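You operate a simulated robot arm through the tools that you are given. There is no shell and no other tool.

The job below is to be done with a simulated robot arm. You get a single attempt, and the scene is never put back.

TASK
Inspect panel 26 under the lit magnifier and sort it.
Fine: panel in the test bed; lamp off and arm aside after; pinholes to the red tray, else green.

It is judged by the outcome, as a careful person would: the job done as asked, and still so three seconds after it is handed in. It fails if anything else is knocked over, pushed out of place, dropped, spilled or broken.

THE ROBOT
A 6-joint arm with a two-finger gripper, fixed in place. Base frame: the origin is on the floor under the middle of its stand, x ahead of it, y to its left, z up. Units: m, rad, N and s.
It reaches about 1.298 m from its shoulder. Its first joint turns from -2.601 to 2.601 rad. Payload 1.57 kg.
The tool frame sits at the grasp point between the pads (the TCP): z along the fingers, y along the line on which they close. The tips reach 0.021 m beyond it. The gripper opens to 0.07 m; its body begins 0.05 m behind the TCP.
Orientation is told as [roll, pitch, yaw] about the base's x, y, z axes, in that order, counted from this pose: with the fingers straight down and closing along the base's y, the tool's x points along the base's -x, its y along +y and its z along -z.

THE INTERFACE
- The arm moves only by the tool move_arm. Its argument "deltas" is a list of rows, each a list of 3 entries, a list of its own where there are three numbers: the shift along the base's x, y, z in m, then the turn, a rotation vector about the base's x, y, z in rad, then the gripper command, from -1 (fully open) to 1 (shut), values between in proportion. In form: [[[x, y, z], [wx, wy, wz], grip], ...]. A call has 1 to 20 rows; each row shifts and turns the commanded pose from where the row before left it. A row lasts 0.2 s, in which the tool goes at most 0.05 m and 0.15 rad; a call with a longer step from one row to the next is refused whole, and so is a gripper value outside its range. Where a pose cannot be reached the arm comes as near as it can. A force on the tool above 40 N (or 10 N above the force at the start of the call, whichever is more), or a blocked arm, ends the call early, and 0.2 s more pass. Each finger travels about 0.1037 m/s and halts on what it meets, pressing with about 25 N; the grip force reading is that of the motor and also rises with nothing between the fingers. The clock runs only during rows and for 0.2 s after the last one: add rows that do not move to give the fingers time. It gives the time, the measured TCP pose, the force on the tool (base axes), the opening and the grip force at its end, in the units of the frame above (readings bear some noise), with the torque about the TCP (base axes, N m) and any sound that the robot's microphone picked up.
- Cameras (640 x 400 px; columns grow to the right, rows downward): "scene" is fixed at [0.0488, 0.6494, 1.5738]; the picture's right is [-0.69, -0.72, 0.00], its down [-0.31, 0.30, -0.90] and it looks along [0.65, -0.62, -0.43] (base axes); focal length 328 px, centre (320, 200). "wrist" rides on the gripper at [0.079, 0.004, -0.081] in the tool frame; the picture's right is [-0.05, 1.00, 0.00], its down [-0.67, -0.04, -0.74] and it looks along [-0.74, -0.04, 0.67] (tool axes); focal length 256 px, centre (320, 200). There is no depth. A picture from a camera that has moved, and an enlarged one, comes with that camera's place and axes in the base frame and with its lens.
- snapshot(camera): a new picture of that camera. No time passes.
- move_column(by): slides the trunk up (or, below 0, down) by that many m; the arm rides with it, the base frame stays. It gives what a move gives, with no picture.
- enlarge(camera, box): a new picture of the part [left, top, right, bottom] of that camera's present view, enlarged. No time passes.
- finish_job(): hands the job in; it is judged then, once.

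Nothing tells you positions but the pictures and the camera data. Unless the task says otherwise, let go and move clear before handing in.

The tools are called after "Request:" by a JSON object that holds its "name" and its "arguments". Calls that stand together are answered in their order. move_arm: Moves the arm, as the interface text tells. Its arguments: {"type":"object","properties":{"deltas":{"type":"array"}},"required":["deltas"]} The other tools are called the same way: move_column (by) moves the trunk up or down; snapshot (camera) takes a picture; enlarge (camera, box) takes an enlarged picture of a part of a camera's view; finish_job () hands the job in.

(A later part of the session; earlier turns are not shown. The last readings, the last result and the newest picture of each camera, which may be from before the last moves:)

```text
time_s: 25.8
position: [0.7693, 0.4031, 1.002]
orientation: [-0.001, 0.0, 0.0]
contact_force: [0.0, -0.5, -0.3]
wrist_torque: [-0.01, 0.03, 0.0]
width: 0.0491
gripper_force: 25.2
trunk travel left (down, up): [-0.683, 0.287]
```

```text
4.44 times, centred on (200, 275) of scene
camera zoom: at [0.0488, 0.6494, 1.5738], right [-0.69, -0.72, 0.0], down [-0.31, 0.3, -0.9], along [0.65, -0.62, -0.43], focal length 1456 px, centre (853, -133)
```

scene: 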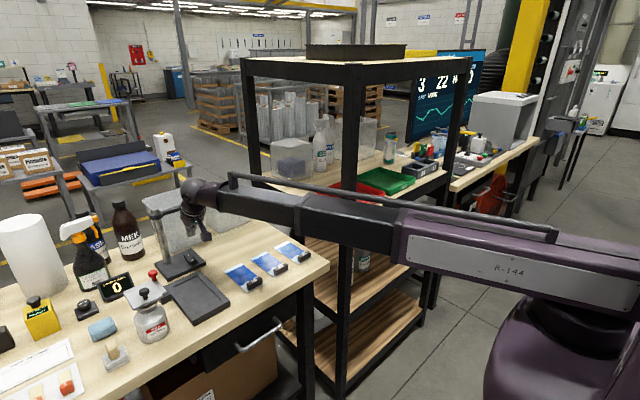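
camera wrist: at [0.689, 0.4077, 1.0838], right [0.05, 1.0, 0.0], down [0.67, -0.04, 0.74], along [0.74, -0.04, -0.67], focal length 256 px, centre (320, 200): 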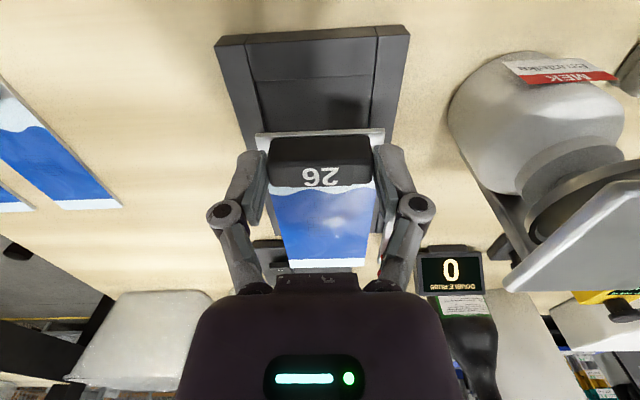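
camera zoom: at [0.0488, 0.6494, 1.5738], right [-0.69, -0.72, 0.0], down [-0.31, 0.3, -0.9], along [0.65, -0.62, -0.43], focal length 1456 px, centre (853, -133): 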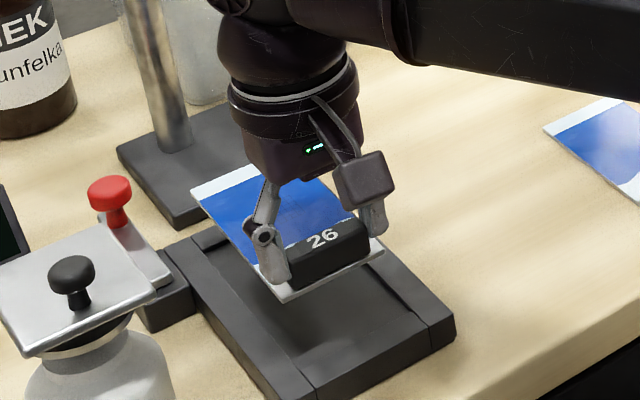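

The panel hovers over the bed. I'll measure the recess edges from here for fine alignment.

Request:
{"name": "enlarge", "arguments": {"camera": "wrist", "box": [200, 10, 440, 160]}}

Request:
{"name": "enlarge", "arguments": {"camera": "wrist", "box": [240, 110, 400, 280]}}

```text
2.67 times, centred on (320, 85) of wrist
camera zoom: at [0.689, 0.4077, 1.0838], right [0.05, 1.0, 0.0], down [0.67, -0.04, 0.74], along [0.74, -0.04, -0.67], focal length 683 px, centre (320, 507)
```

zoom: 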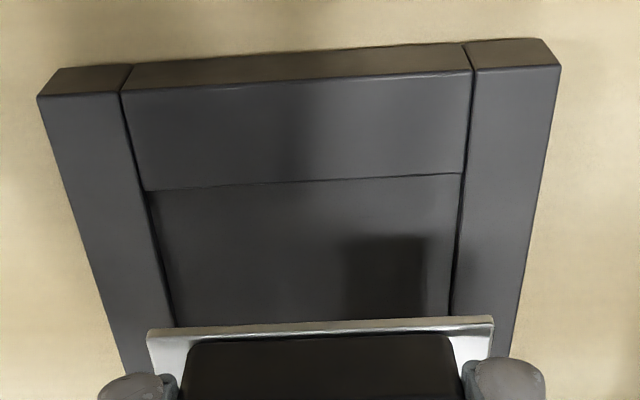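

```text
2.35 times, centred on (320, 195) of wrist
camera zoom: at [0.689, 0.4077, 1.0838], right [0.05, 1.0, 0.0], down [0.67, -0.04, 0.74], along [0.74, -0.04, -0.67], focal length 602 px, centre (320, 212)
```

zoom: 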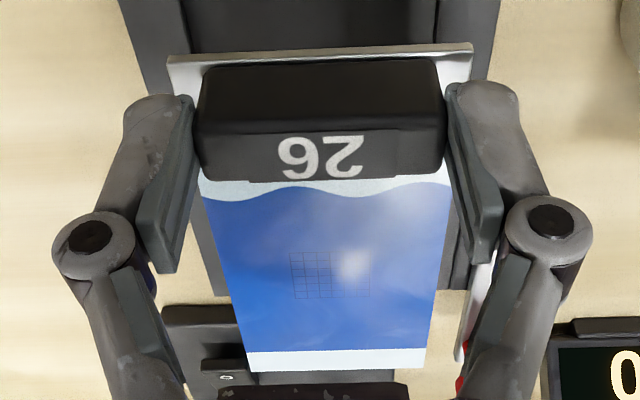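

Bed recess is centred at y≈0.400, x≈0.829; the panel is about 3 mm too far left and 2 mm too near. I'll correct and lower to just above the recess.

Request:
{"name": "move_arm", "arguments": {"deltas": [[[0.002, -0.003, 0], [0, 0, 0], 1], [[0, 0, 0], [0, 0, 0], 1]]}}

Request:
{"name": "move_column", "arguments": {"by": -0.045}}

Request:
{"name": "enlarge", "arguments": {"camera": "wrist", "box": [200, 60, 440, 280]}}

Request:
{"name": "enlarge", "arguments": {"camera": "scene", "box": [140, 240, 250, 325]}}

```text
time_s: 26.4
position: [0.7703, 0.4006, 1.0019]
orientation: [-0.001, 0.002, 0.001]
contact_force: [-0.7, -0.3, -1.5]
wrist_torque: [-0.01, 0.04, 0.0]
width: 0.0492
gripper_force: 25.0
trunk travel left (down, up): [-0.683, 0.287]
```

```text
time_s: 27.3
position: [0.7704, 0.4004, 0.9563]
orientation: [0.001, 0.0, 0.0]
contact_force: [0.2, -0.6, -0.6]
wrist_torque: [-0.03, 0.01, 0.0]
width: 0.0494
gripper_force: 24.9
trunk travel left (down, up): [-0.638, 0.332]
```

```text
1.82 times, centred on (320, 170) of wrist
camera zoom: at [0.6912, 0.4042, 1.0387], right [0.05, 1.0, 0.0], down [0.67, -0.04, 0.74], along [0.74, -0.04, -0.67], focal length 465 px, centre (320, 254)
```

zoom: 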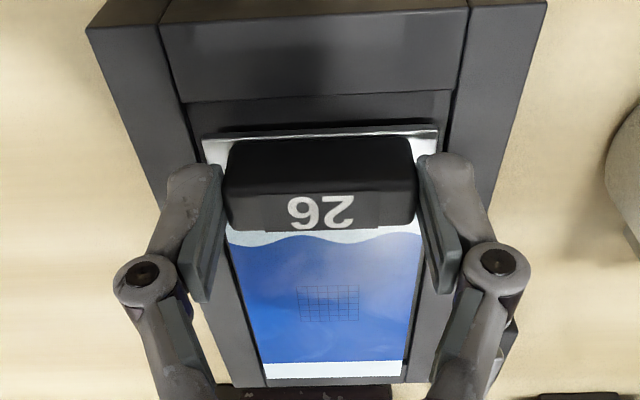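

```text
4.71 times, centred on (195, 282) of scene
camera zoom: at [0.0488, 0.6494, 1.5738], right [-0.69, -0.72, 0.0], down [-0.31, 0.3, -0.9], along [0.65, -0.62, -0.43], focal length 1541 px, centre (908, -188)
```

zoom: 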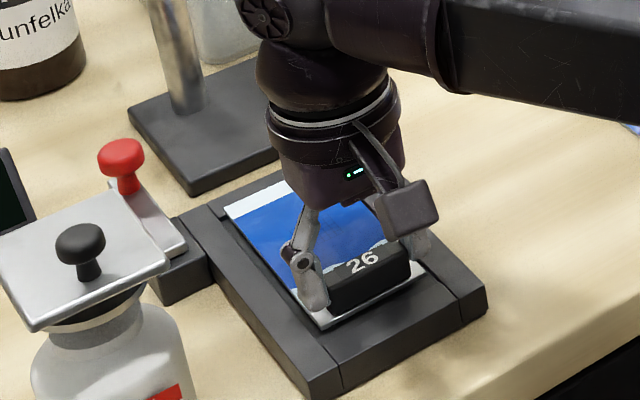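

Sideways it is centred; I'll check the far edge clearance before setting it down.

Request:
{"name": "enlarge", "arguments": {"camera": "scene", "box": [168, 262, 208, 292]}}

Request:
{"name": "enlarge", "arguments": {"camera": "wrist", "box": [260, 200, 380, 280]}}

```text
13.33 times, centred on (188, 277) of scene
camera zoom: at [0.0488, 0.6494, 1.5738], right [-0.69, -0.72, 0.0], down [-0.31, 0.3, -0.9], along [0.65, -0.62, -0.43], focal length 4366 px, centre (2080, -827)
```

zoom: 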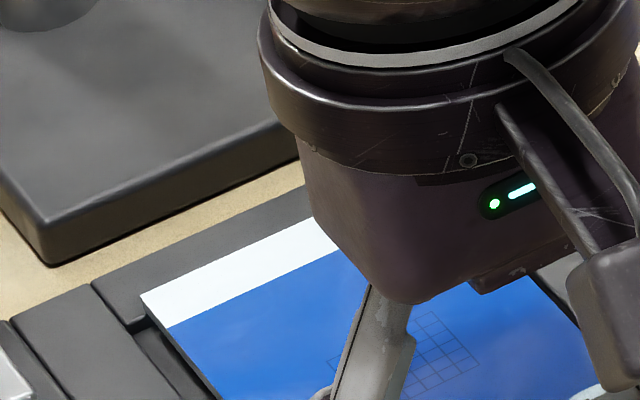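

```text
5.00 times, centred on (320, 240) of wrist
camera zoom: at [0.6912, 0.4042, 1.0387], right [0.05, 1.0, 0.0], down [0.67, -0.04, 0.74], along [0.74, -0.04, -0.67], focal length 1280 px, centre (320, 0)
```

zoom: 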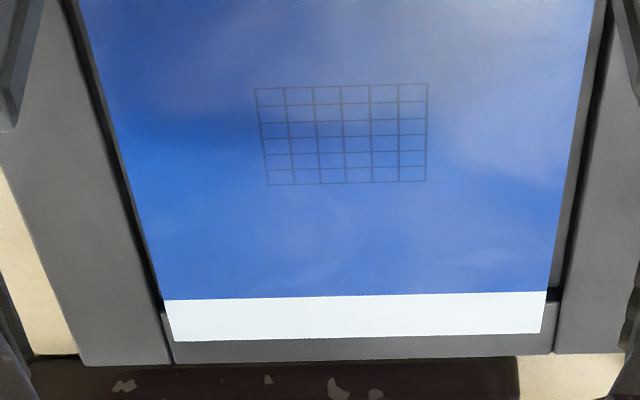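

Clearances are several millimetres on every side. Lowering into the recess in small steps.

Request:
{"name": "move_column", "arguments": {"by": -0.009}}

Request:
{"name": "move_column", "arguments": {"by": -0.003}}

```text
time_s: 27.9
position: [0.7688, 0.4001, 0.9502]
orientation: [0.001, 0.001, 0.0]
contact_force: [0.4, 1.4, 13.6]
wrist_torque: [0.02, -0.09, 0.03]
width: 0.0492
gripper_force: 25.1
trunk travel left (down, up): [-0.629, 0.341]
```

```text
time_s: 28.4
position: [0.7696, 0.4007, 0.9471]
orientation: [0.0, 0.0, 0.002]
contact_force: [-0.8, 0.3, 12.9]
wrist_torque: [0.0, -0.03, 0.04]
width: 0.0493
gripper_force: 25.6
trunk travel left (down, up): [-0.626, 0.344]
```

There's contact at about 13 N. I'll look to confirm the panel is seated flat before letting go.

Request:
{"name": "enlarge", "arguments": {"camera": "wrist", "box": [200, 60, 440, 280]}}

Request:
{"name": "enlarge", "arguments": {"camera": "scene", "box": [160, 255, 240, 315]}}

Request:
{"name": "enlarge", "arguments": {"camera": "wrist", "box": [260, 200, 380, 280]}}

```text
1.82 times, centred on (320, 170) of wrist
camera zoom: at [0.69, 0.4038, 1.0277], right [0.05, 1.0, 0.0], down [0.67, -0.04, 0.75], along [0.74, -0.04, -0.67], focal length 465 px, centre (320, 254)
```

zoom: 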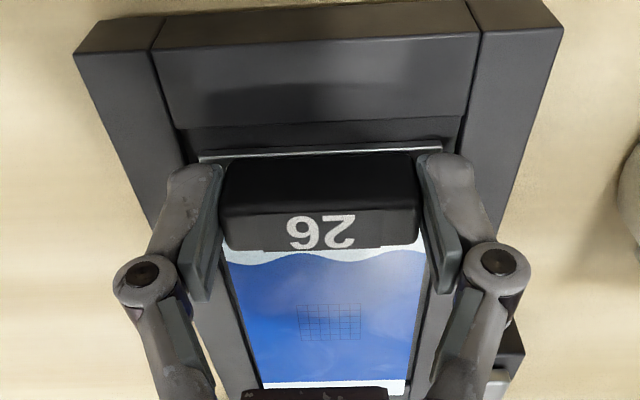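

```text
6.67 times, centred on (200, 285) of scene
camera zoom: at [0.0488, 0.6494, 1.5738], right [-0.69, -0.72, 0.0], down [-0.31, 0.3, -0.9], along [0.65, -0.62, -0.43], focal length 2183 px, centre (1120, -367)
```

zoom: 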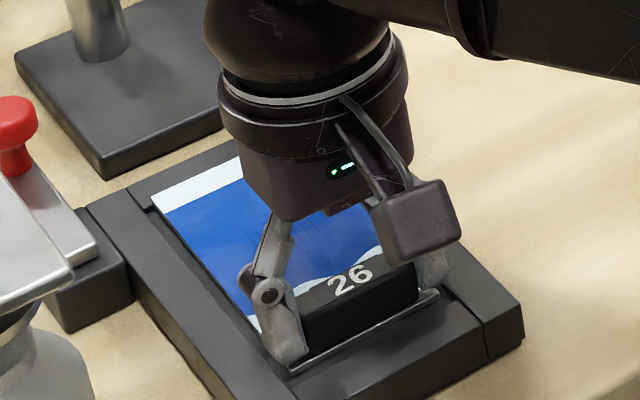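

```text
5.00 times, centred on (320, 240) of wrist
camera zoom: at [0.69, 0.4038, 1.0277], right [0.05, 1.0, 0.0], down [0.67, -0.04, 0.75], along [0.74, -0.04, -0.67], focal length 1280 px, centre (320, 0)
```

zoom: 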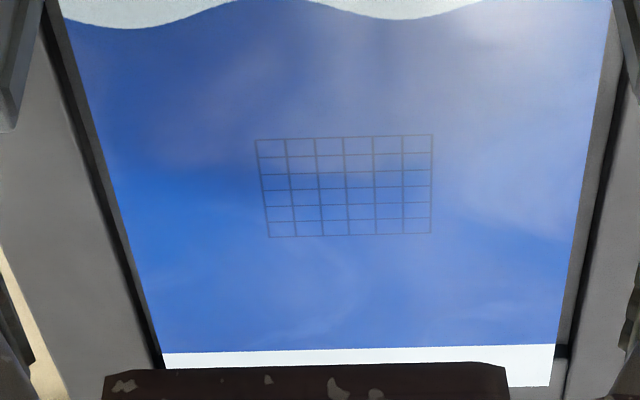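

The panel is sitting within the recess. I'll ease off the pressure slightly, open just enough to release, and look.

Request:
{"name": "move_column", "arguments": {"by": 0.003}}

Request:
{"name": "move_arm", "arguments": {"deltas": [[[0, 0, 0], [0, 0, 0], -0.2], [[0, 0, 0], [0, 0, 0], -0.5], [[0, 0, 0], [0, 0, 0], -0.6], [[0, 0, 0], [0, 0, 0], -0.6]]}}

Request:
{"name": "enlarge", "arguments": {"camera": "wrist", "box": [200, 60, 440, 280]}}

```text
time_s: 28.9
position: [0.7709, 0.3995, 0.9472]
orientation: [-0.001, -0.001, 0.0]
contact_force: [0.5, 0.0, -0.5]
wrist_torque: [-0.02, 0.01, 0.04]
width: 0.0496
gripper_force: 25.1
trunk travel left (down, up): [-0.629, 0.341]
```

```text
time_s: 29.9
position: [0.7706, 0.4007, 0.947]
orientation: [0.0, 0.0, 0.0]
contact_force: [-0.3, -0.2, -0.6]
wrist_torque: [0.01, 0.0, 0.01]
width: 0.0562
gripper_force: 0.0
trunk travel left (down, up): [-0.629, 0.341]
```

```text
1.82 times, centred on (320, 170) of wrist
camera zoom: at [0.691, 0.4042, 1.0298], right [0.05, 1.0, 0.0], down [0.67, -0.04, 0.74], along [0.74, -0.04, -0.67], focal length 465 px, centre (320, 254)
```

zoom: 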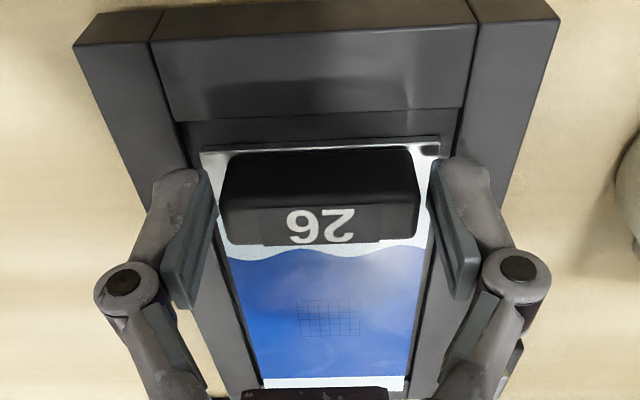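

Released and seated. I'll raise straight up and look at the panel in the bed.

Request:
{"name": "move_column", "arguments": {"by": 0.05}}

Request:
{"name": "move_column", "arguments": {"by": 0.2}}

Request:
{"name": "snapshot", "arguments": {"camera": "wrist"}}

Request:
{"name": "enlarge", "arguments": {"camera": "scene", "box": [130, 170, 290, 310]}}

```text
time_s: 30.8
position: [0.7713, 0.4005, 0.9979]
orientation: [0.0, 0.0, 0.0]
contact_force: [-0.1, 0.9, -0.1]
wrist_torque: [0.02, -0.01, 0.01]
width: 0.0561
gripper_force: 0.1
trunk travel left (down, up): [-0.679, 0.291]
```

```text
time_s: 33.0
position: [0.77, 0.4009, 1.1974]
orientation: [0.002, 0.0, 0.0]
contact_force: [-1.1, -0.5, -0.7]
wrist_torque: [0.02, 0.01, -0.03]
width: 0.056
gripper_force: 0.1
trunk travel left (down, up): [-0.879, 0.091]
```

```text
taken
camera wrist: at [0.6911, 0.4043, 1.2797], right [0.05, 1.0, 0.0], down [0.67, -0.04, 0.74], along [0.74, -0.04, -0.67], focal length 256 px, centre (320, 200)
```

wrist: 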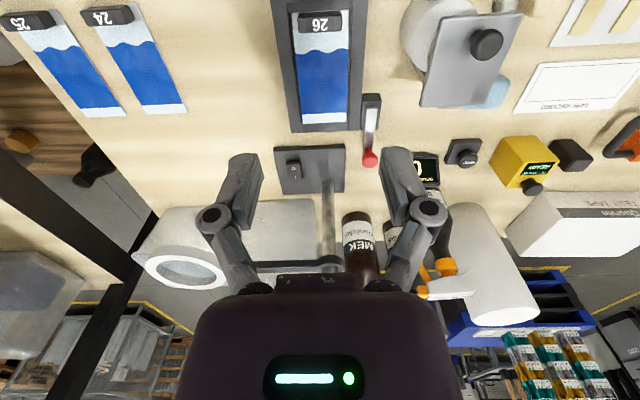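

```text
2.86 times, centred on (210, 240) of scene
camera zoom: at [0.0488, 0.6494, 1.5738], right [-0.69, -0.72, 0.0], down [-0.31, 0.3, -0.9], along [0.65, -0.62, -0.43], focal length 936 px, centre (634, 86)
```

zoom: 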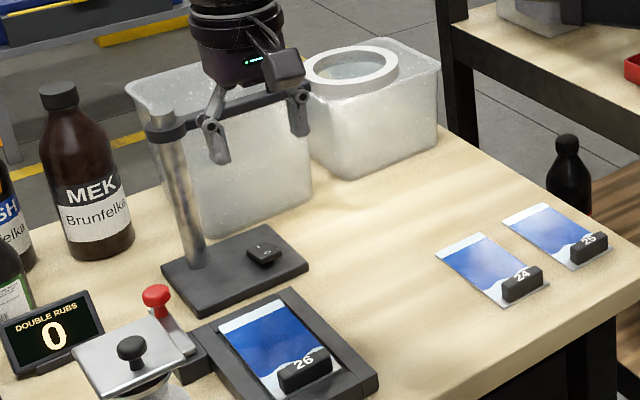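

Panel 26 lies flat in the bed. Next I'll go above the magnifier's knob (about (1.041, 0.281)) while turning the tool a quarter turn so the fingers close across the bar.

Request:
{"name": "move_arm", "arguments": {"deltas": [[[0.025, -0.0119, 0], [0, 0, 0.15], -1], [[0.025, -0.0119, 0], [0, 0, 0.15], -1], [[0.025, -0.0119, 0], [0, 0, 0.15], -1], [[0.025, -0.0119, 0], [0, 0, 0.15], -1], [[0.025, -0.0119, 0], [0, 0, 0.15], -1], [[0.025, -0.0119, 0], [0, 0, 0.15], -1], [[0.025, -0.0119, 0], [0, 0, 0.15], -1], [[0.025, -0.0119, 0], [0, 0, 0.15], -1], [[0.025, -0.0119, 0], [0, 0, 0.15], -1], [[0.025, -0.0119, 0], [0, 0, 0.15], -1], [[0.02, 0, 0], [0, 0, 0.0708], -1], [[0, 0, 0], [0, 0, 0], -1]]}}

Request:
{"name": "snapshot", "arguments": {"camera": "wrist"}}

Request:
{"name": "enlarge", "arguments": {"camera": "scene", "box": [130, 130, 290, 270]}}

```text
time_s: 35.6
position: [1.0419, 0.283, 1.1982]
orientation: [0.0, -0.001, 1.571]
contact_force: [0.4, -0.6, 0.4]
wrist_torque: [-0.02, 0.02, 0.02]
width: 0.0701
gripper_force: 0.0
trunk travel left (down, up): [-0.879, 0.091]
```

```text
taken
camera wrist: at [1.0374, 0.2026, 1.28], right [-1.0, 0.05, 0.0], down [0.03, 0.67, 0.74], along [0.04, 0.74, -0.67], focal length 256 px, centre (320, 200)
```

wrist: 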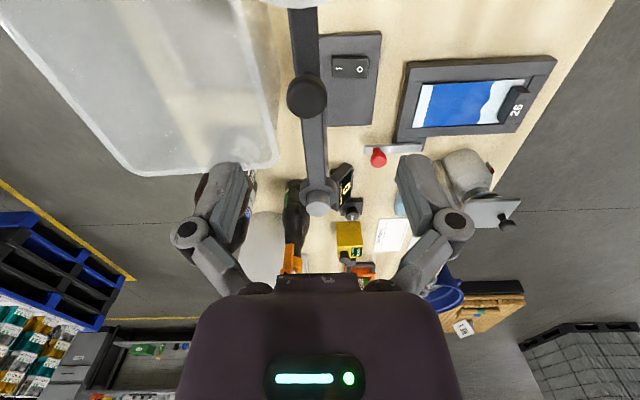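

```text
2.86 times, centred on (210, 200) of scene
camera zoom: at [0.0488, 0.6494, 1.5738], right [-0.69, -0.72, 0.0], down [-0.31, 0.3, -0.9], along [0.65, -0.62, -0.43], focal length 936 px, centre (634, 200)
```

zoom: 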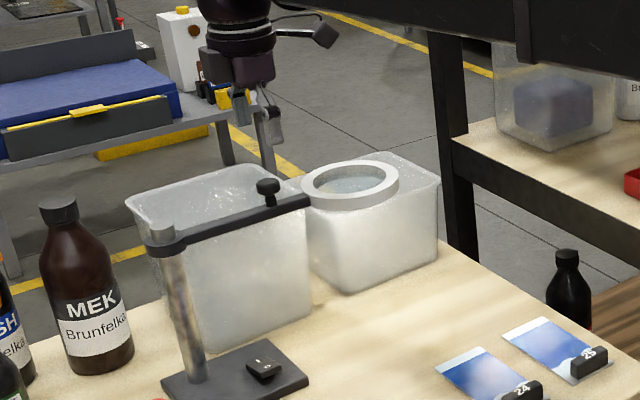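

The knob measures about (1.050, 0.278, top 1.122) from this closer view, so I'll shift 8 mm outward and 4 mm sideways, lower a bit, and re-check.

Request:
{"name": "move_arm", "arguments": {"deltas": [[[0.008, -0.004, 0], [0, 0, 0], -0.8], [[0, 0, 0], [0, 0, 0], -0.8]]}}

Request:
{"name": "move_column", "arguments": {"by": -0.04}}

Request:
{"name": "snapshot", "arguments": {"camera": "wrist"}}

Request:
{"name": "enlarge", "arguments": {"camera": "scene", "box": [150, 150, 250, 230]}}

```text
time_s: 36.2
position: [1.0501, 0.2786, 1.1983]
orientation: [-0.001, -0.001, 1.57]
contact_force: [0.1, 0.4, 0.3]
wrist_torque: [0.03, -0.01, 0.02]
width: 0.0633
gripper_force: 0.0
trunk travel left (down, up): [-0.879, 0.091]
```

```text
time_s: 37.0
position: [1.0501, 0.2789, 1.1577]
orientation: [-0.001, -0.001, 1.571]
contact_force: [1.5, -0.1, 0.2]
wrist_torque: [0.0, 0.01, -0.01]
width: 0.063
gripper_force: 0.1
trunk travel left (down, up): [-0.839, 0.131]
```

```text
taken
camera wrist: at [1.0447, 0.1984, 1.2398], right [-1.0, 0.05, 0.0], down [0.04, 0.67, 0.74], along [0.04, 0.74, -0.67], focal length 256 px, centre (320, 200)
```

wrist: 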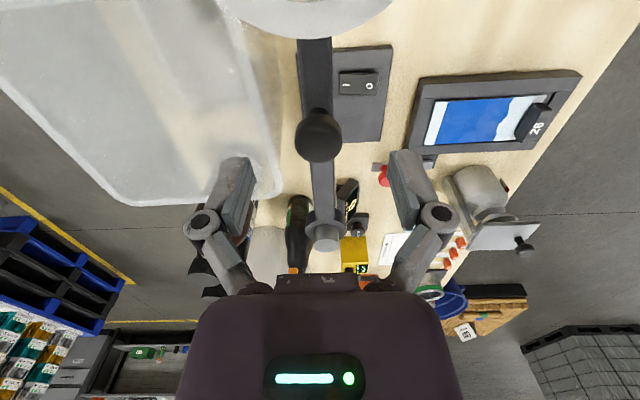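

```text
5.00 times, centred on (200, 190) of scene
camera zoom: at [0.0488, 0.6494, 1.5738], right [-0.69, -0.72, 0.0], down [-0.31, 0.3, -0.9], along [0.65, -0.62, -0.43], focal length 1637 px, centre (920, 250)
```

zoom: 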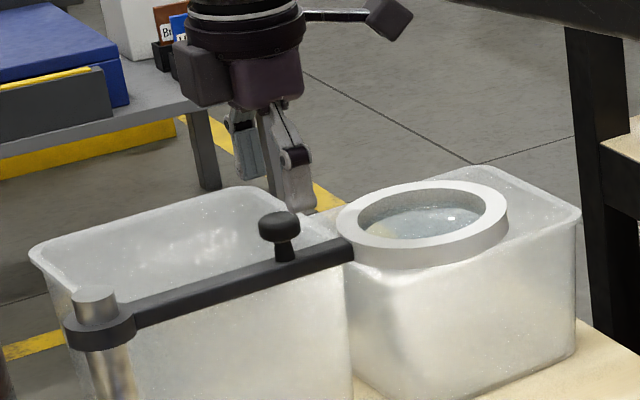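

The knob is centred between the fingers. I'll nudge 2 mm and lower around it, then close.

Request:
{"name": "move_arm", "arguments": {"deltas": [[[0, -0.002, 0], [0, 0, 0], -0.8], [[0, 0, 0], [0, 0, 0], -0.8]]}}

Request:
{"name": "move_column", "arguments": {"by": -0.037}}

Request:
{"name": "snapshot", "arguments": {"camera": "wrist"}}

Request:
{"name": "enlarge", "arguments": {"camera": "scene", "box": [150, 150, 250, 230]}}

```text
time_s: 37.6
position: [1.0493, 0.2759, 1.158]
orientation: [0.0, 0.0, 1.571]
contact_force: [0.2, 0.0, -0.2]
wrist_torque: [-0.02, 0.0, 0.04]
width: 0.0628
gripper_force: 0.2
trunk travel left (down, up): [-0.839, 0.131]
```

```text
time_s: 38.5
position: [1.049, 0.2759, 1.1203]
orientation: [0.001, -0.001, 1.57]
contact_force: [-0.1, -0.7, -0.4]
wrist_torque: [0.04, 0.02, -0.01]
width: 0.0632
gripper_force: 0.0
trunk travel left (down, up): [-0.802, 0.168]
```

```text
taken
camera wrist: at [1.0447, 0.1966, 1.2028], right [-1.0, 0.05, 0.0], down [0.04, 0.67, 0.74], along [0.04, 0.74, -0.67], focal length 256 px, centre (320, 200)
```

wrist: 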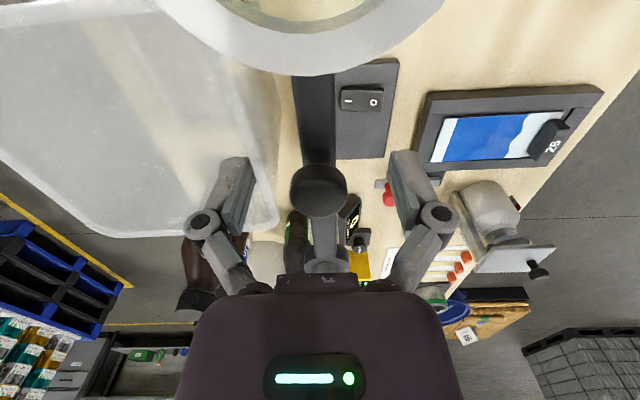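

```text
5.00 times, centred on (200, 190) of scene
camera zoom: at [0.0488, 0.6494, 1.5738], right [-0.69, -0.72, 0.0], down [-0.31, 0.3, -0.9], along [0.65, -0.62, -0.43], focal length 1637 px, centre (920, 250)
```

zoom: 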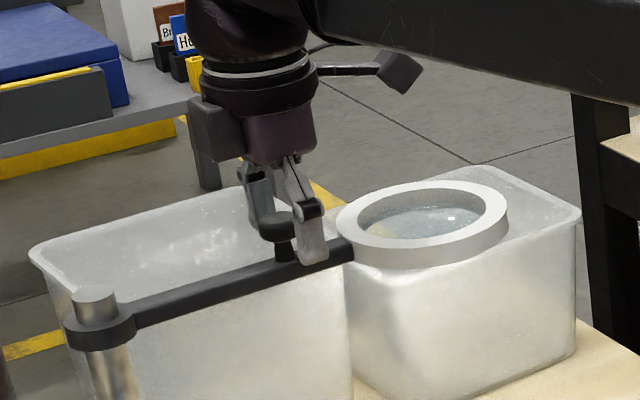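

The knob sits between the pads. Closing on it.

Request:
{"name": "move_arm", "arguments": {"deltas": [[[0, 0, 0], [0, 0, 0], -0.2], [[0, 0, 0], [0, 0, 0], 0.3], [[0, 0, 0], [0, 0, 0], 0.8], [[0, 0, 0], [0, 0, 0], 1], [[0, 0, 0], [0, 0, 0], 1]]}}

Request:
{"name": "snapshot", "arguments": {"camera": "wrist"}}

Request:
{"name": "enlarge", "arguments": {"camera": "scene", "box": [150, 150, 250, 230]}}

```text
time_s: 39.6
position: [1.0488, 0.2765, 1.1199]
orientation: [0.0, 0.0, 1.573]
contact_force: [0.6, -0.1, 2.0]
wrist_torque: [0.01, 0.0, -0.04]
width: 0.0247
gripper_force: 32.2
trunk travel left (down, up): [-0.802, 0.168]
```

```text
taken
camera wrist: at [1.0447, 0.1966, 1.2029], right [-1.0, 0.05, 0.0], down [0.04, 0.67, 0.74], along [0.04, 0.74, -0.67], focal length 256 px, centre (320, 200)
```

wrist: 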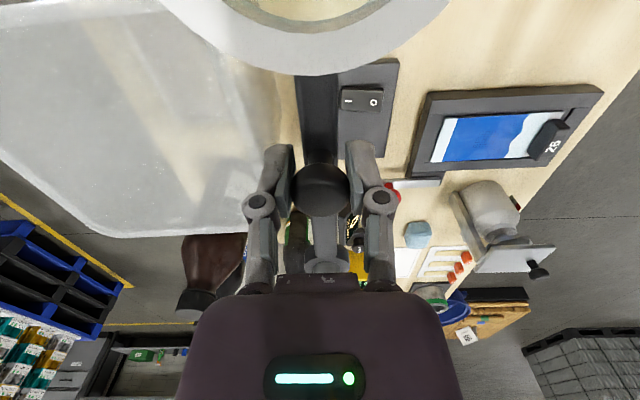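

```text
5.00 times, centred on (200, 190) of scene
camera zoom: at [0.0488, 0.6494, 1.5738], right [-0.69, -0.72, 0.0], down [-0.31, 0.3, -0.9], along [0.65, -0.62, -0.43], focal length 1637 px, centre (920, 250)
```

zoom: 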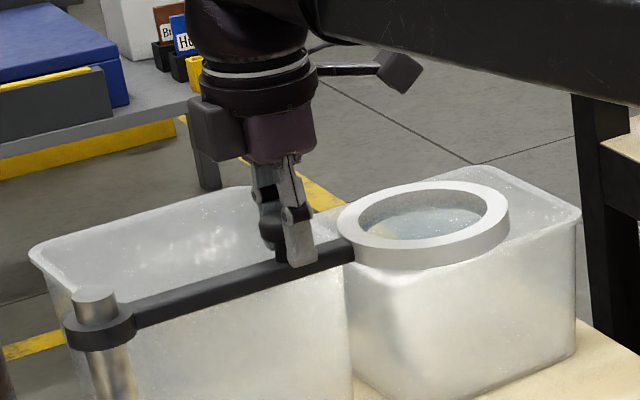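

The knob is firmly held (24.7 mm). I take the post at (1.050, 0.397), so radius ≈0.1205 m; I'll swing the first part of the arc with the tool turning along and check forces.

Request:
{"name": "move_arm", "arguments": {"deltas": [[[-0.01715, 0.00123, 0], [0, 0, -0.1428], 1], [[-0.0168, 0.00365, 0], [0, 0, -0.1428], 1], [[0, 0, 0], [0, 0, 0], 1]]}}

Request:
{"name": "snapshot", "arguments": {"camera": "wrist"}}

Request:
{"name": "enlarge", "arguments": {"camera": "scene", "box": [140, 150, 260, 240]}}

```text
time_s: 40.5
position: [1.0147, 0.2823, 1.1207]
orientation: [-0.002, -0.001, 1.282]
contact_force: [-3.6, -2.1, -2.0]
wrist_torque: [0.31, -0.07, 0.26]
width: 0.0248
gripper_force: 31.8
trunk travel left (down, up): [-0.802, 0.168]
```

```text
taken
camera wrist: at [0.9883, 0.206, 1.2029], right [-0.94, 0.33, 0.0], down [0.22, 0.63, 0.74], along [0.25, 0.7, -0.67], focal length 256 px, centre (320, 200)
```

wrist: 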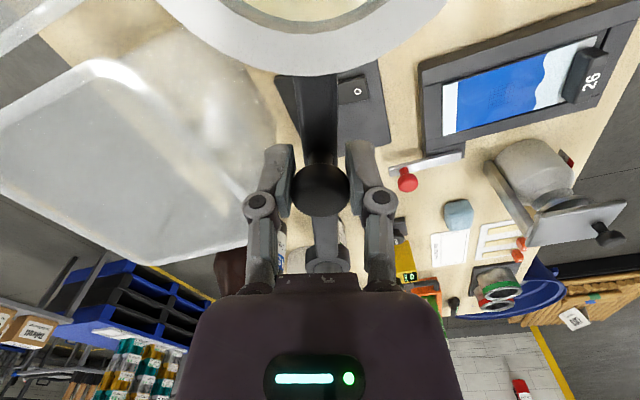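

```text
4.44 times, centred on (200, 195) of scene
camera zoom: at [0.0488, 0.6494, 1.5738], right [-0.69, -0.72, 0.0], down [-0.31, 0.3, -0.9], along [0.65, -0.62, -0.43], focal length 1456 px, centre (853, 222)
```

zoom: 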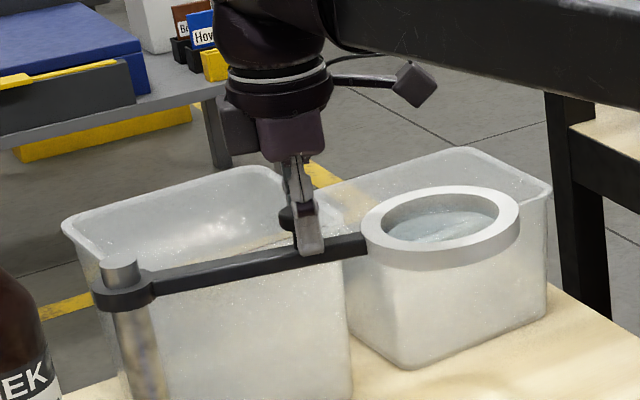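

The magnifier arm follows smoothly with only a few newtons. Continuing the swing.

Request:
{"name": "move_arm", "arguments": {"deltas": [[[-0.0161, 0.00601, 0], [0, 0, -0.1428], 1], [[-0.01509, 0.00823, 0], [0, 0, -0.1428], 1], [[-0.01377, 0.01031, 0], [0, 0, -0.1428], 1], [[-0.01216, 0.01215, 0], [0, 0, -0.1428], 1], [[0, 0, 0], [0, 0, 0], 1]]}}

Request:
{"name": "snapshot", "arguments": {"camera": "wrist"}}

Request:
{"name": "enlarge", "arguments": {"camera": "scene", "box": [130, 150, 290, 270]}}

```text
time_s: 41.6
position: [0.957, 0.3192, 1.1208]
orientation: [-0.001, -0.001, 0.711]
contact_force: [3.3, 4.2, 3.8]
wrist_torque: [0.0, 0.08, 0.07]
width: 0.0245
gripper_force: 32.0
trunk travel left (down, up): [-0.802, 0.168]
```

```text
taken
camera wrist: at [0.8935, 0.2697, 1.2027], right [-0.61, 0.79, 0.0], down [0.53, 0.41, 0.75], along [0.59, 0.46, -0.67], focal length 256 px, centre (320, 200)
```

wrist: 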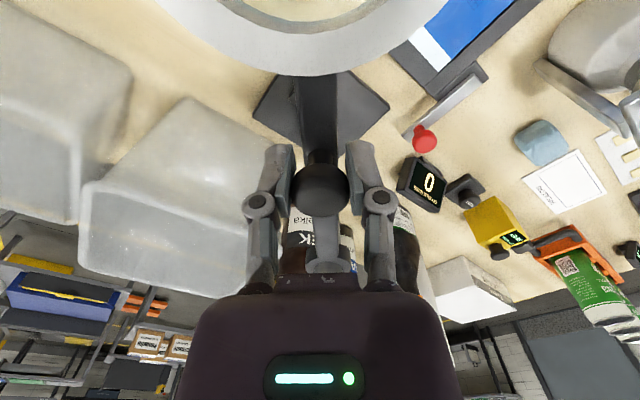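

```text
3.33 times, centred on (210, 210) of scene
camera zoom: at [0.0488, 0.6494, 1.5738], right [-0.69, -0.72, 0.0], down [-0.31, 0.3, -0.9], along [0.65, -0.62, -0.43], focal length 1092 px, centre (687, 167)
```

zoom: 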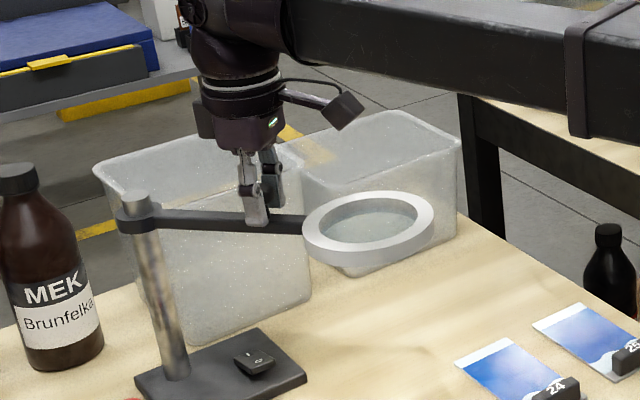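

Halfway round and running cleanly. I'll finish the swing to bring the lens over the bed.

Request:
{"name": "move_arm", "arguments": {"deltas": [[[-0.0103, 0.01377, 0], [0, 0, -0.1428], 1], [[-0.00823, 0.01509, 0], [0, 0, -0.1428], 1], [[-0.00601, 0.01611, 0], [0, 0, -0.1428], 1], [[-0.00365, 0.0168, 0], [0, 0, -0.1428], 1], [[-0.00123, 0.01715, 0], [0, 0, -0.1428], 1], [[0, 0, 0], [0, 0, 0], 1]]}}

Request:
{"name": "snapshot", "arguments": {"camera": "wrist"}}

Request:
{"name": "enlarge", "arguments": {"camera": "scene", "box": [120, 180, 280, 310]}}

```text
time_s: 43.0
position: [0.927, 0.3961, 1.1214]
orientation: [0.001, 0.001, 0.0]
contact_force: [-20.7, -0.4, -13.6]
wrist_torque: [0.03, 0.28, -0.01]
width: 0.0249
gripper_force: 32.2
trunk travel left (down, up): [-0.802, 0.168]
```

```text
taken
camera wrist: at [0.8476, 0.4011, 1.2034], right [0.05, 1.0, 0.0], down [0.67, -0.04, 0.74], along [0.74, -0.04, -0.67], focal length 256 px, centre (320, 200)
```

wrist: 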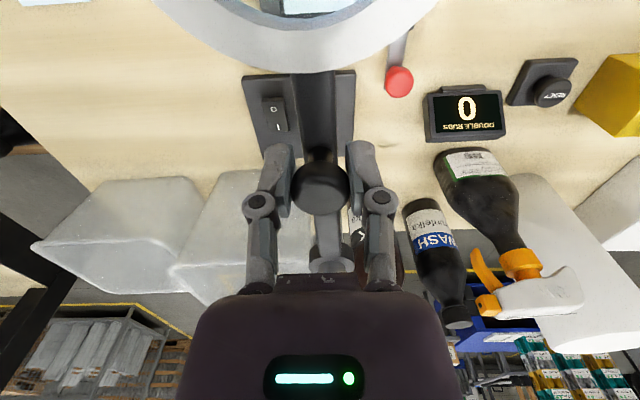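

```text
3.08 times, centred on (200, 245) of scene
camera zoom: at [0.0488, 0.6494, 1.5738], right [-0.69, -0.72, 0.0], down [-0.31, 0.3, -0.9], along [0.65, -0.62, -0.43], focal length 1008 px, centre (689, 62)
```

zoom: 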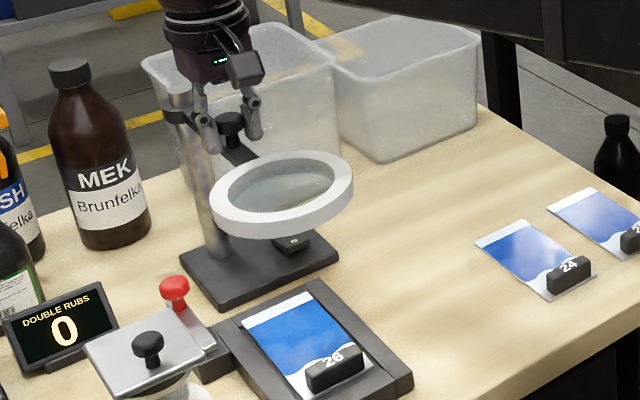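

The lens is now over the bed; there's about 20 N of radial strain, so I'll ease inward a few millimetres and then let go of the knob.

Request:
{"name": "move_arm", "arguments": {"deltas": [[[-0.002, 0, 0], [0, 0, 0], 1], [[0, 0, 0], [0, 0, 0], 1]]}}

Request:
{"name": "move_arm", "arguments": {"deltas": [[[0, 0, 0], [0, 0, 0], 0], [[0, 0, 0], [0, 0, 0], -0.8], [[0, 0, 0], [0, 0, 0], -0.8], [[0, 0, 0], [0, 0, 0], -0.8]]}}

Request:
{"name": "move_column", "arguments": {"by": 0.12}}

Request:
{"name": "snapshot", "arguments": {"camera": "wrist"}}

Request:
{"name": "enlarge", "arguments": {"camera": "scene", "box": [120, 180, 280, 310]}}

```text
time_s: 43.6
position: [0.9269, 0.3968, 1.1212]
orientation: [0.0, -0.002, -0.001]
contact_force: [-4.9, 1.9, 0.5]
wrist_torque: [-0.03, 0.74, 0.1]
width: 0.0246
gripper_force: 32.5
trunk travel left (down, up): [-0.802, 0.168]
```

```text
time_s: 44.6
position: [0.9263, 0.3955, 1.1205]
orientation: [-0.002, 0.0, 0.001]
contact_force: [0.3, -0.5, 0.7]
wrist_torque: [0.03, 0.0, -0.01]
width: 0.0634
gripper_force: 0.1
trunk travel left (down, up): [-0.802, 0.168]
```

```text
time_s: 46.1
position: [0.9276, 0.3958, 1.2408]
orientation: [0.001, 0.0, 0.0]
contact_force: [0.2, 0.5, 1.1]
wrist_torque: [-0.02, 0.01, -0.05]
width: 0.0628
gripper_force: 0.0
trunk travel left (down, up): [-0.922, 0.048]
```

```text
taken
camera wrist: at [0.8472, 0.3999, 1.3226], right [0.05, 1.0, 0.0], down [0.67, -0.04, 0.74], along [0.74, -0.04, -0.67], focal length 256 px, centre (320, 200)
```

wrist: 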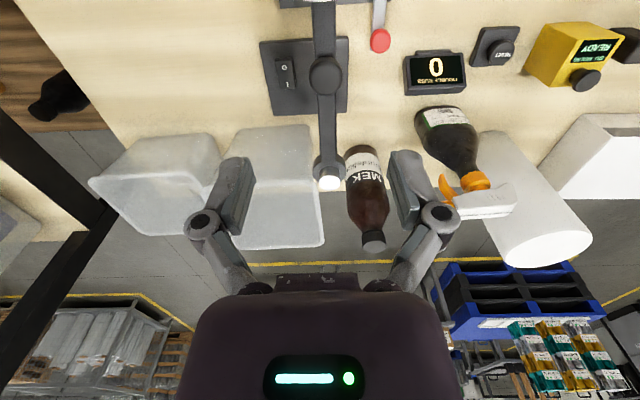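

```text
3.08 times, centred on (200, 245) of scene
camera zoom: at [0.0488, 0.6494, 1.5738], right [-0.69, -0.72, 0.0], down [-0.31, 0.3, -0.9], along [0.65, -0.62, -0.43], focal length 1008 px, centre (689, 62)
```

zoom: 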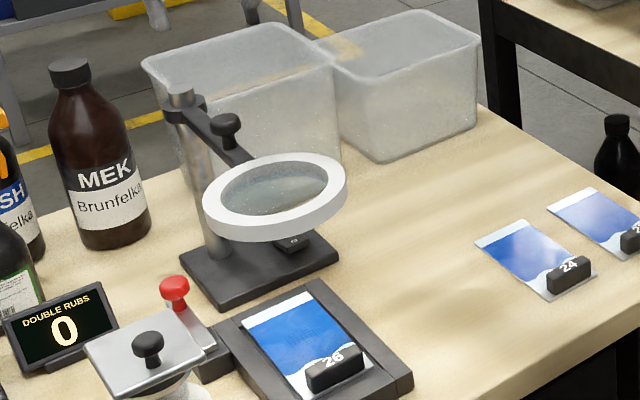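

Knob released, lens is over the panel and the lamp is lit. I'll position the wrist camera above the lens, tilting it to look nearly straight down through it.

Request:
{"name": "move_arm", "arguments": {"deltas": [[[-0.03, 0, 0.002], [0, 0.12, 0], -0.8], [[-0.03, 0, 0.004], [0, 0.12, 0], -0.8], [[-0.028, 0, 0.005], [0, 0.11, 0], -0.8], [[0, 0, 0], [0, 0, 0], -0.8]]}}

Request:
{"name": "snapshot", "arguments": {"camera": "wrist"}}

```text
time_s: 47.1
position: [0.8387, 0.3963, 1.2525]
orientation: [0.0, 0.353, -0.001]
contact_force: [-0.7, -0.5, -0.5]
wrist_torque: [0.01, 0.02, -0.01]
width: 0.0632
gripper_force: 0.0
trunk travel left (down, up): [-0.922, 0.048]
```

```text
taken
camera wrist: at [0.7929, 0.4011, 1.3564], right [0.05, 1.0, -0.02], down [0.88, -0.04, 0.47], along [0.47, -0.04, -0.88], focal length 256 px, centre (320, 200)
```

wrist: 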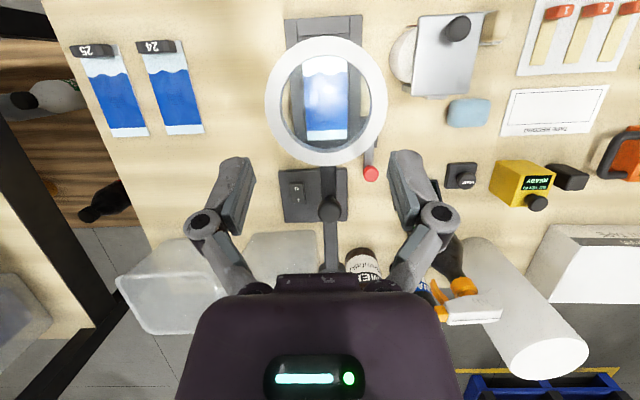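

The panel is visible through the lit lens. Enlarging the view through it.

Request:
{"name": "enlarge", "arguments": {"camera": "wrist", "box": [262, 32, 392, 168]}}

Request:
{"name": "enlarge", "arguments": {"camera": "wrist", "box": [298, 52, 354, 102]}}

Request:
{"name": "enlarge", "arguments": {"camera": "wrist", "box": [298, 95, 354, 145]}}

```text
2.94 times, centred on (327, 100) of wrist
camera zoom: at [0.7929, 0.4011, 1.3564], right [0.05, 1.0, -0.02], down [0.88, -0.04, 0.47], along [0.47, -0.04, -0.88], focal length 753 px, centre (299, 494)
```

zoom: 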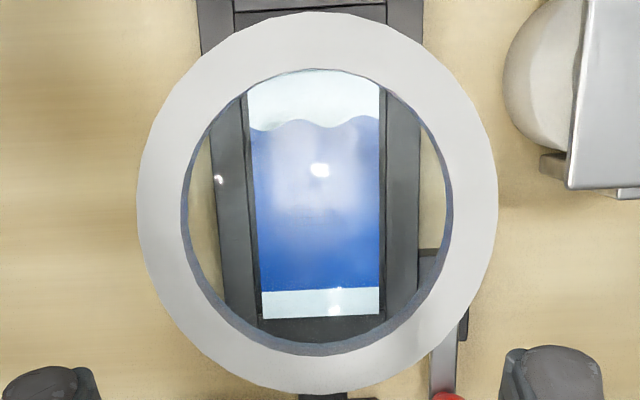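

```text
8.00 times, centred on (326, 77) of wrist
camera zoom: at [0.7929, 0.4011, 1.3564], right [0.05, 1.0, -0.02], down [0.88, -0.04, 0.47], along [0.47, -0.04, -0.88], focal length 2048 px, centre (272, 1184)
```

zoom: 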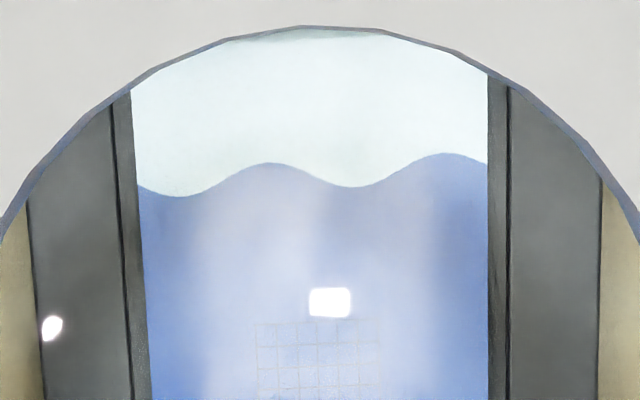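

```text
8.00 times, centred on (326, 120) of wrist
camera zoom: at [0.7929, 0.4011, 1.3564], right [0.05, 1.0, -0.02], down [0.88, -0.04, 0.47], along [0.47, -0.04, -0.88], focal length 2048 px, centre (272, 840)
```

zoom: 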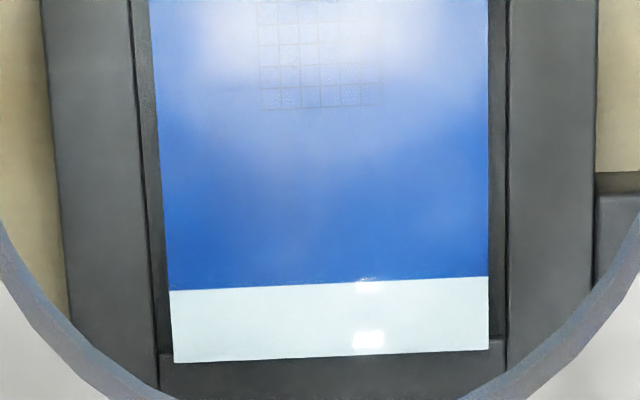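

No obvious defects yet, but overhead-light reflections obscure part of the film. I'll go a bit lower and look again in detail.

Request:
{"name": "move_column", "arguments": {"by": -0.07}}

Request:
{"name": "snapshot", "arguments": {"camera": "wrist"}}

Request:
{"name": "enlarge", "arguments": {"camera": "wrist", "box": [260, 0, 400, 130]}}

```text
time_s: 48.2
position: [0.8398, 0.3974, 1.1819]
orientation: [0.0, 0.35, 0.001]
contact_force: [-0.1, 0.1, -0.8]
wrist_torque: [-0.04, 0.04, 0.0]
width: 0.063
gripper_force: 0.1
trunk travel left (down, up): [-0.852, 0.118]
```

```text
taken
camera wrist: at [0.7925, 0.401, 1.2866], right [0.05, 1.0, -0.02], down [0.88, -0.04, 0.47], along [0.47, -0.04, -0.88], focal length 256 px, centre (320, 200)
```

wrist: 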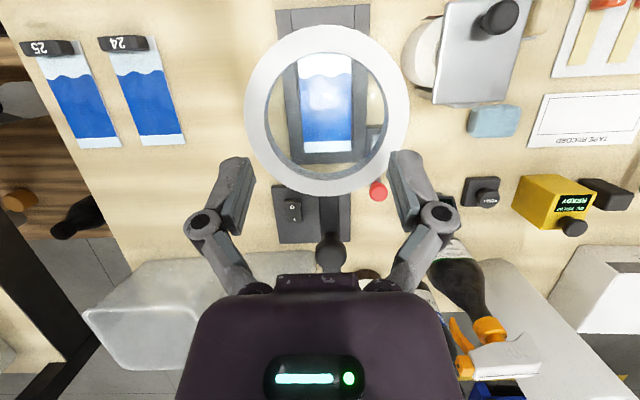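

```text
3.08 times, centred on (330, 65) of wrist
camera zoom: at [0.7925, 0.401, 1.2866], right [0.05, 1.0, -0.02], down [0.88, -0.04, 0.47], along [0.47, -0.04, -0.88], focal length 788 px, centre (289, 615)
```

zoom: 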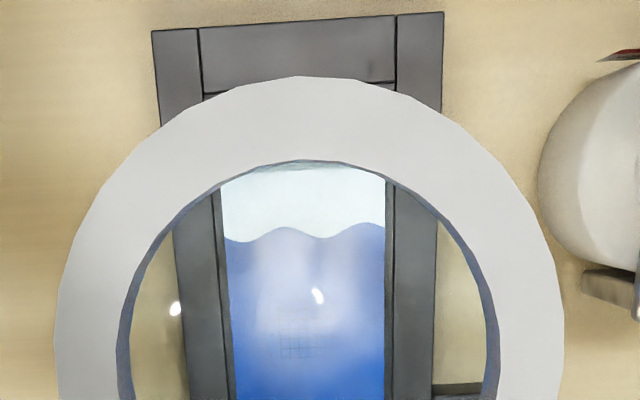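

Request:
{"name": "enlarge", "arguments": {"camera": "wrist", "box": [300, 80, 352, 112]}}

Request:
{"name": "enlarge", "arguments": {"camera": "wrist", "box": [300, 105, 352, 137]}}

Request:
{"name": "enlarge", "arguments": {"camera": "wrist", "box": [300, 128, 352, 160]}}

Request:
{"name": "enlarge", "arguments": {"camera": "wrist", "box": [316, 94, 344, 112]}}

```text
12.31 times, centred on (326, 96) of wrist
camera zoom: at [0.7925, 0.401, 1.2866], right [0.05, 1.0, -0.02], down [0.88, -0.04, 0.47], along [0.47, -0.04, -0.88], focal length 3151 px, centre (246, 1480)
```

zoom: 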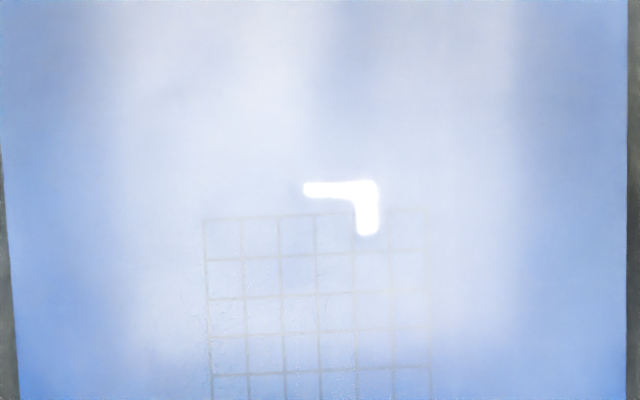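

```text
12.31 times, centred on (326, 121) of wrist
camera zoom: at [0.7925, 0.401, 1.2866], right [0.05, 1.0, -0.02], down [0.88, -0.04, 0.47], along [0.47, -0.04, -0.88], focal length 3151 px, centre (246, 1172)
```

zoom: 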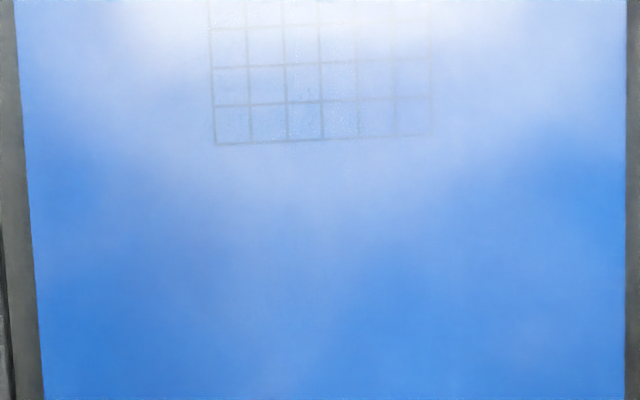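

```text
12.31 times, centred on (326, 144) of wrist
camera zoom: at [0.7925, 0.401, 1.2866], right [0.05, 1.0, -0.02], down [0.88, -0.04, 0.47], along [0.47, -0.04, -0.88], focal length 3151 px, centre (246, 889)
```

zoom: 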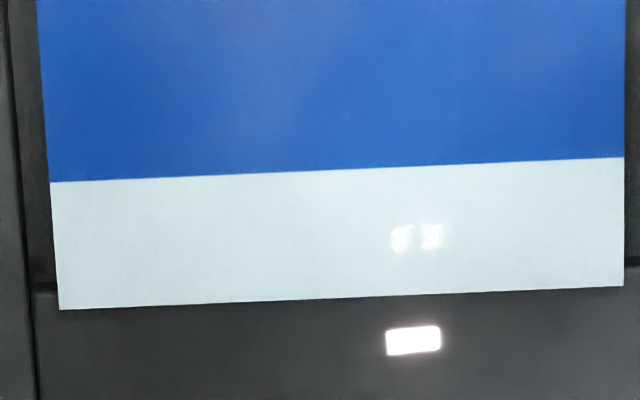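

```text
16.00 times, centred on (330, 103) of wrist
camera zoom: at [0.7925, 0.401, 1.2866], right [0.05, 1.0, -0.02], down [0.88, -0.04, 0.47], along [0.47, -0.04, -0.88], focal length 4096 px, centre (160, 1752)
```

zoom: 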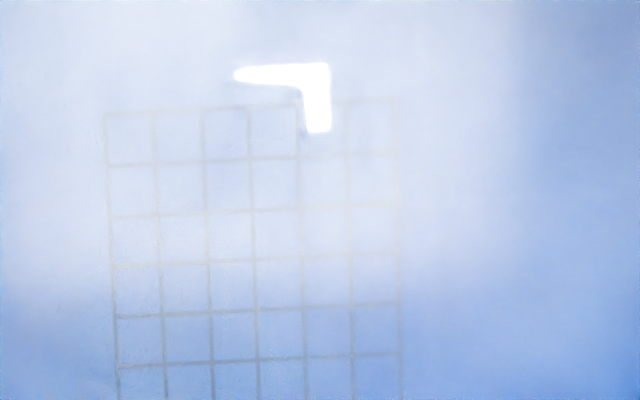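

Reflections of the ceiling wash out the grid. Viewing from straight above should put the dark arm in the reflection instead, so I'll shift the camera 5.5 cm forward.

Request:
{"name": "move_arm", "arguments": {"deltas": [[[0.028, 0, 0], [0, 0, 0], -0.8], [[0.027, 0, 0], [0, 0, 0], -0.8], [[0, 0, 0], [0, 0, 0], -0.8]]}}

Request:
{"name": "snapshot", "arguments": {"camera": "wrist"}}

Request:
{"name": "enlarge", "arguments": {"camera": "wrist", "box": [260, 0, 400, 100]}}

```text
time_s: 49.0
position: [0.8944, 0.3967, 1.1829]
orientation: [0.0, 0.351, 0.0]
contact_force: [0.7, 0.0, 0.4]
wrist_torque: [0.0, 0.0, 0.0]
width: 0.0631
gripper_force: 0.1
trunk travel left (down, up): [-0.852, 0.118]
```

```text
taken
camera wrist: at [0.8475, 0.4016, 1.2866], right [0.05, 1.0, -0.02], down [0.88, -0.04, 0.47], along [0.47, -0.04, -0.88], focal length 256 px, centre (320, 200)
```

wrist: 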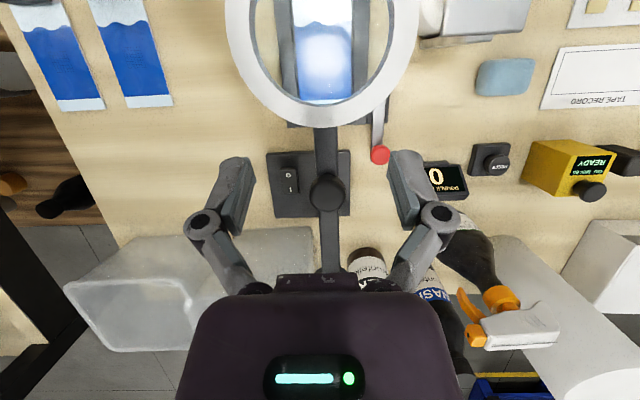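

```text
4.00 times, centred on (330, 50) of wrist
camera zoom: at [0.8475, 0.4016, 1.2866], right [0.05, 1.0, -0.02], down [0.88, -0.04, 0.47], along [0.47, -0.04, -0.88], focal length 1024 px, centre (280, 800)
```

zoom: 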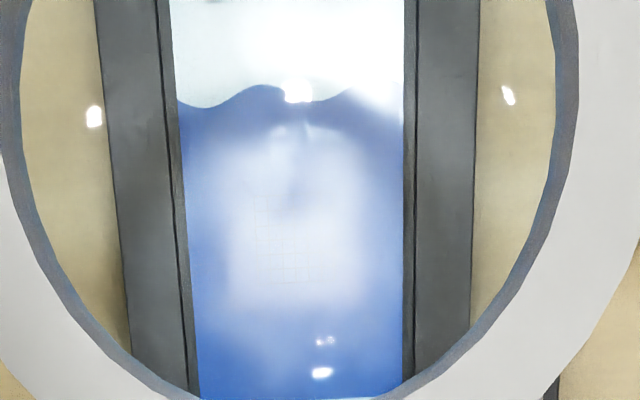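

The bright patch is the lamp's own glare. I'll check the panel from the scene camera's oblique angle as well, with strong enlargement.

Request:
{"name": "enlarge", "arguments": {"camera": "scene", "box": [176, 270, 226, 306]}}

Request:
{"name": "enlarge", "arguments": {"camera": "scene", "box": [190, 276, 210, 291]}}

Request:
{"name": "enlarge", "arguments": {"camera": "wrist", "box": [310, 30, 350, 78]}}

```text
11.11 times, centred on (201, 288) of scene
camera zoom: at [0.0488, 0.6494, 1.5738], right [-0.69, -0.72, 0.0], down [-0.31, 0.3, -0.9], along [0.65, -0.62, -0.43], focal length 3639 px, centre (1642, -778)
```

zoom: 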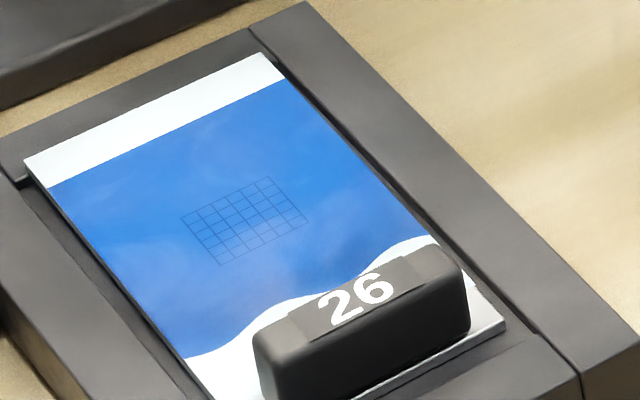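

```text
16.00 times, centred on (200, 284) of scene
camera zoom: at [0.0488, 0.6494, 1.5738], right [-0.69, -0.72, 0.0], down [-0.31, 0.3, -0.9], along [0.65, -0.62, -0.43], focal length 5240 px, centre (2240, -1136)
```

zoom: 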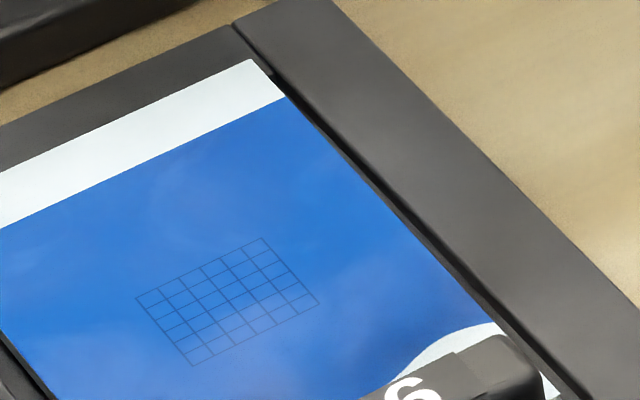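

```text
8.33 times, centred on (330, 54) of wrist
camera zoom: at [0.8475, 0.4016, 1.2866], right [0.05, 1.0, -0.02], down [0.88, -0.04, 0.47], along [0.47, -0.04, -0.88], focal length 2133 px, centre (237, 1417)
```

zoom: 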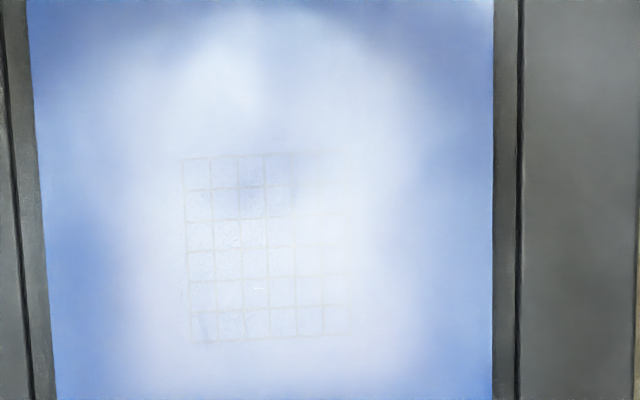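

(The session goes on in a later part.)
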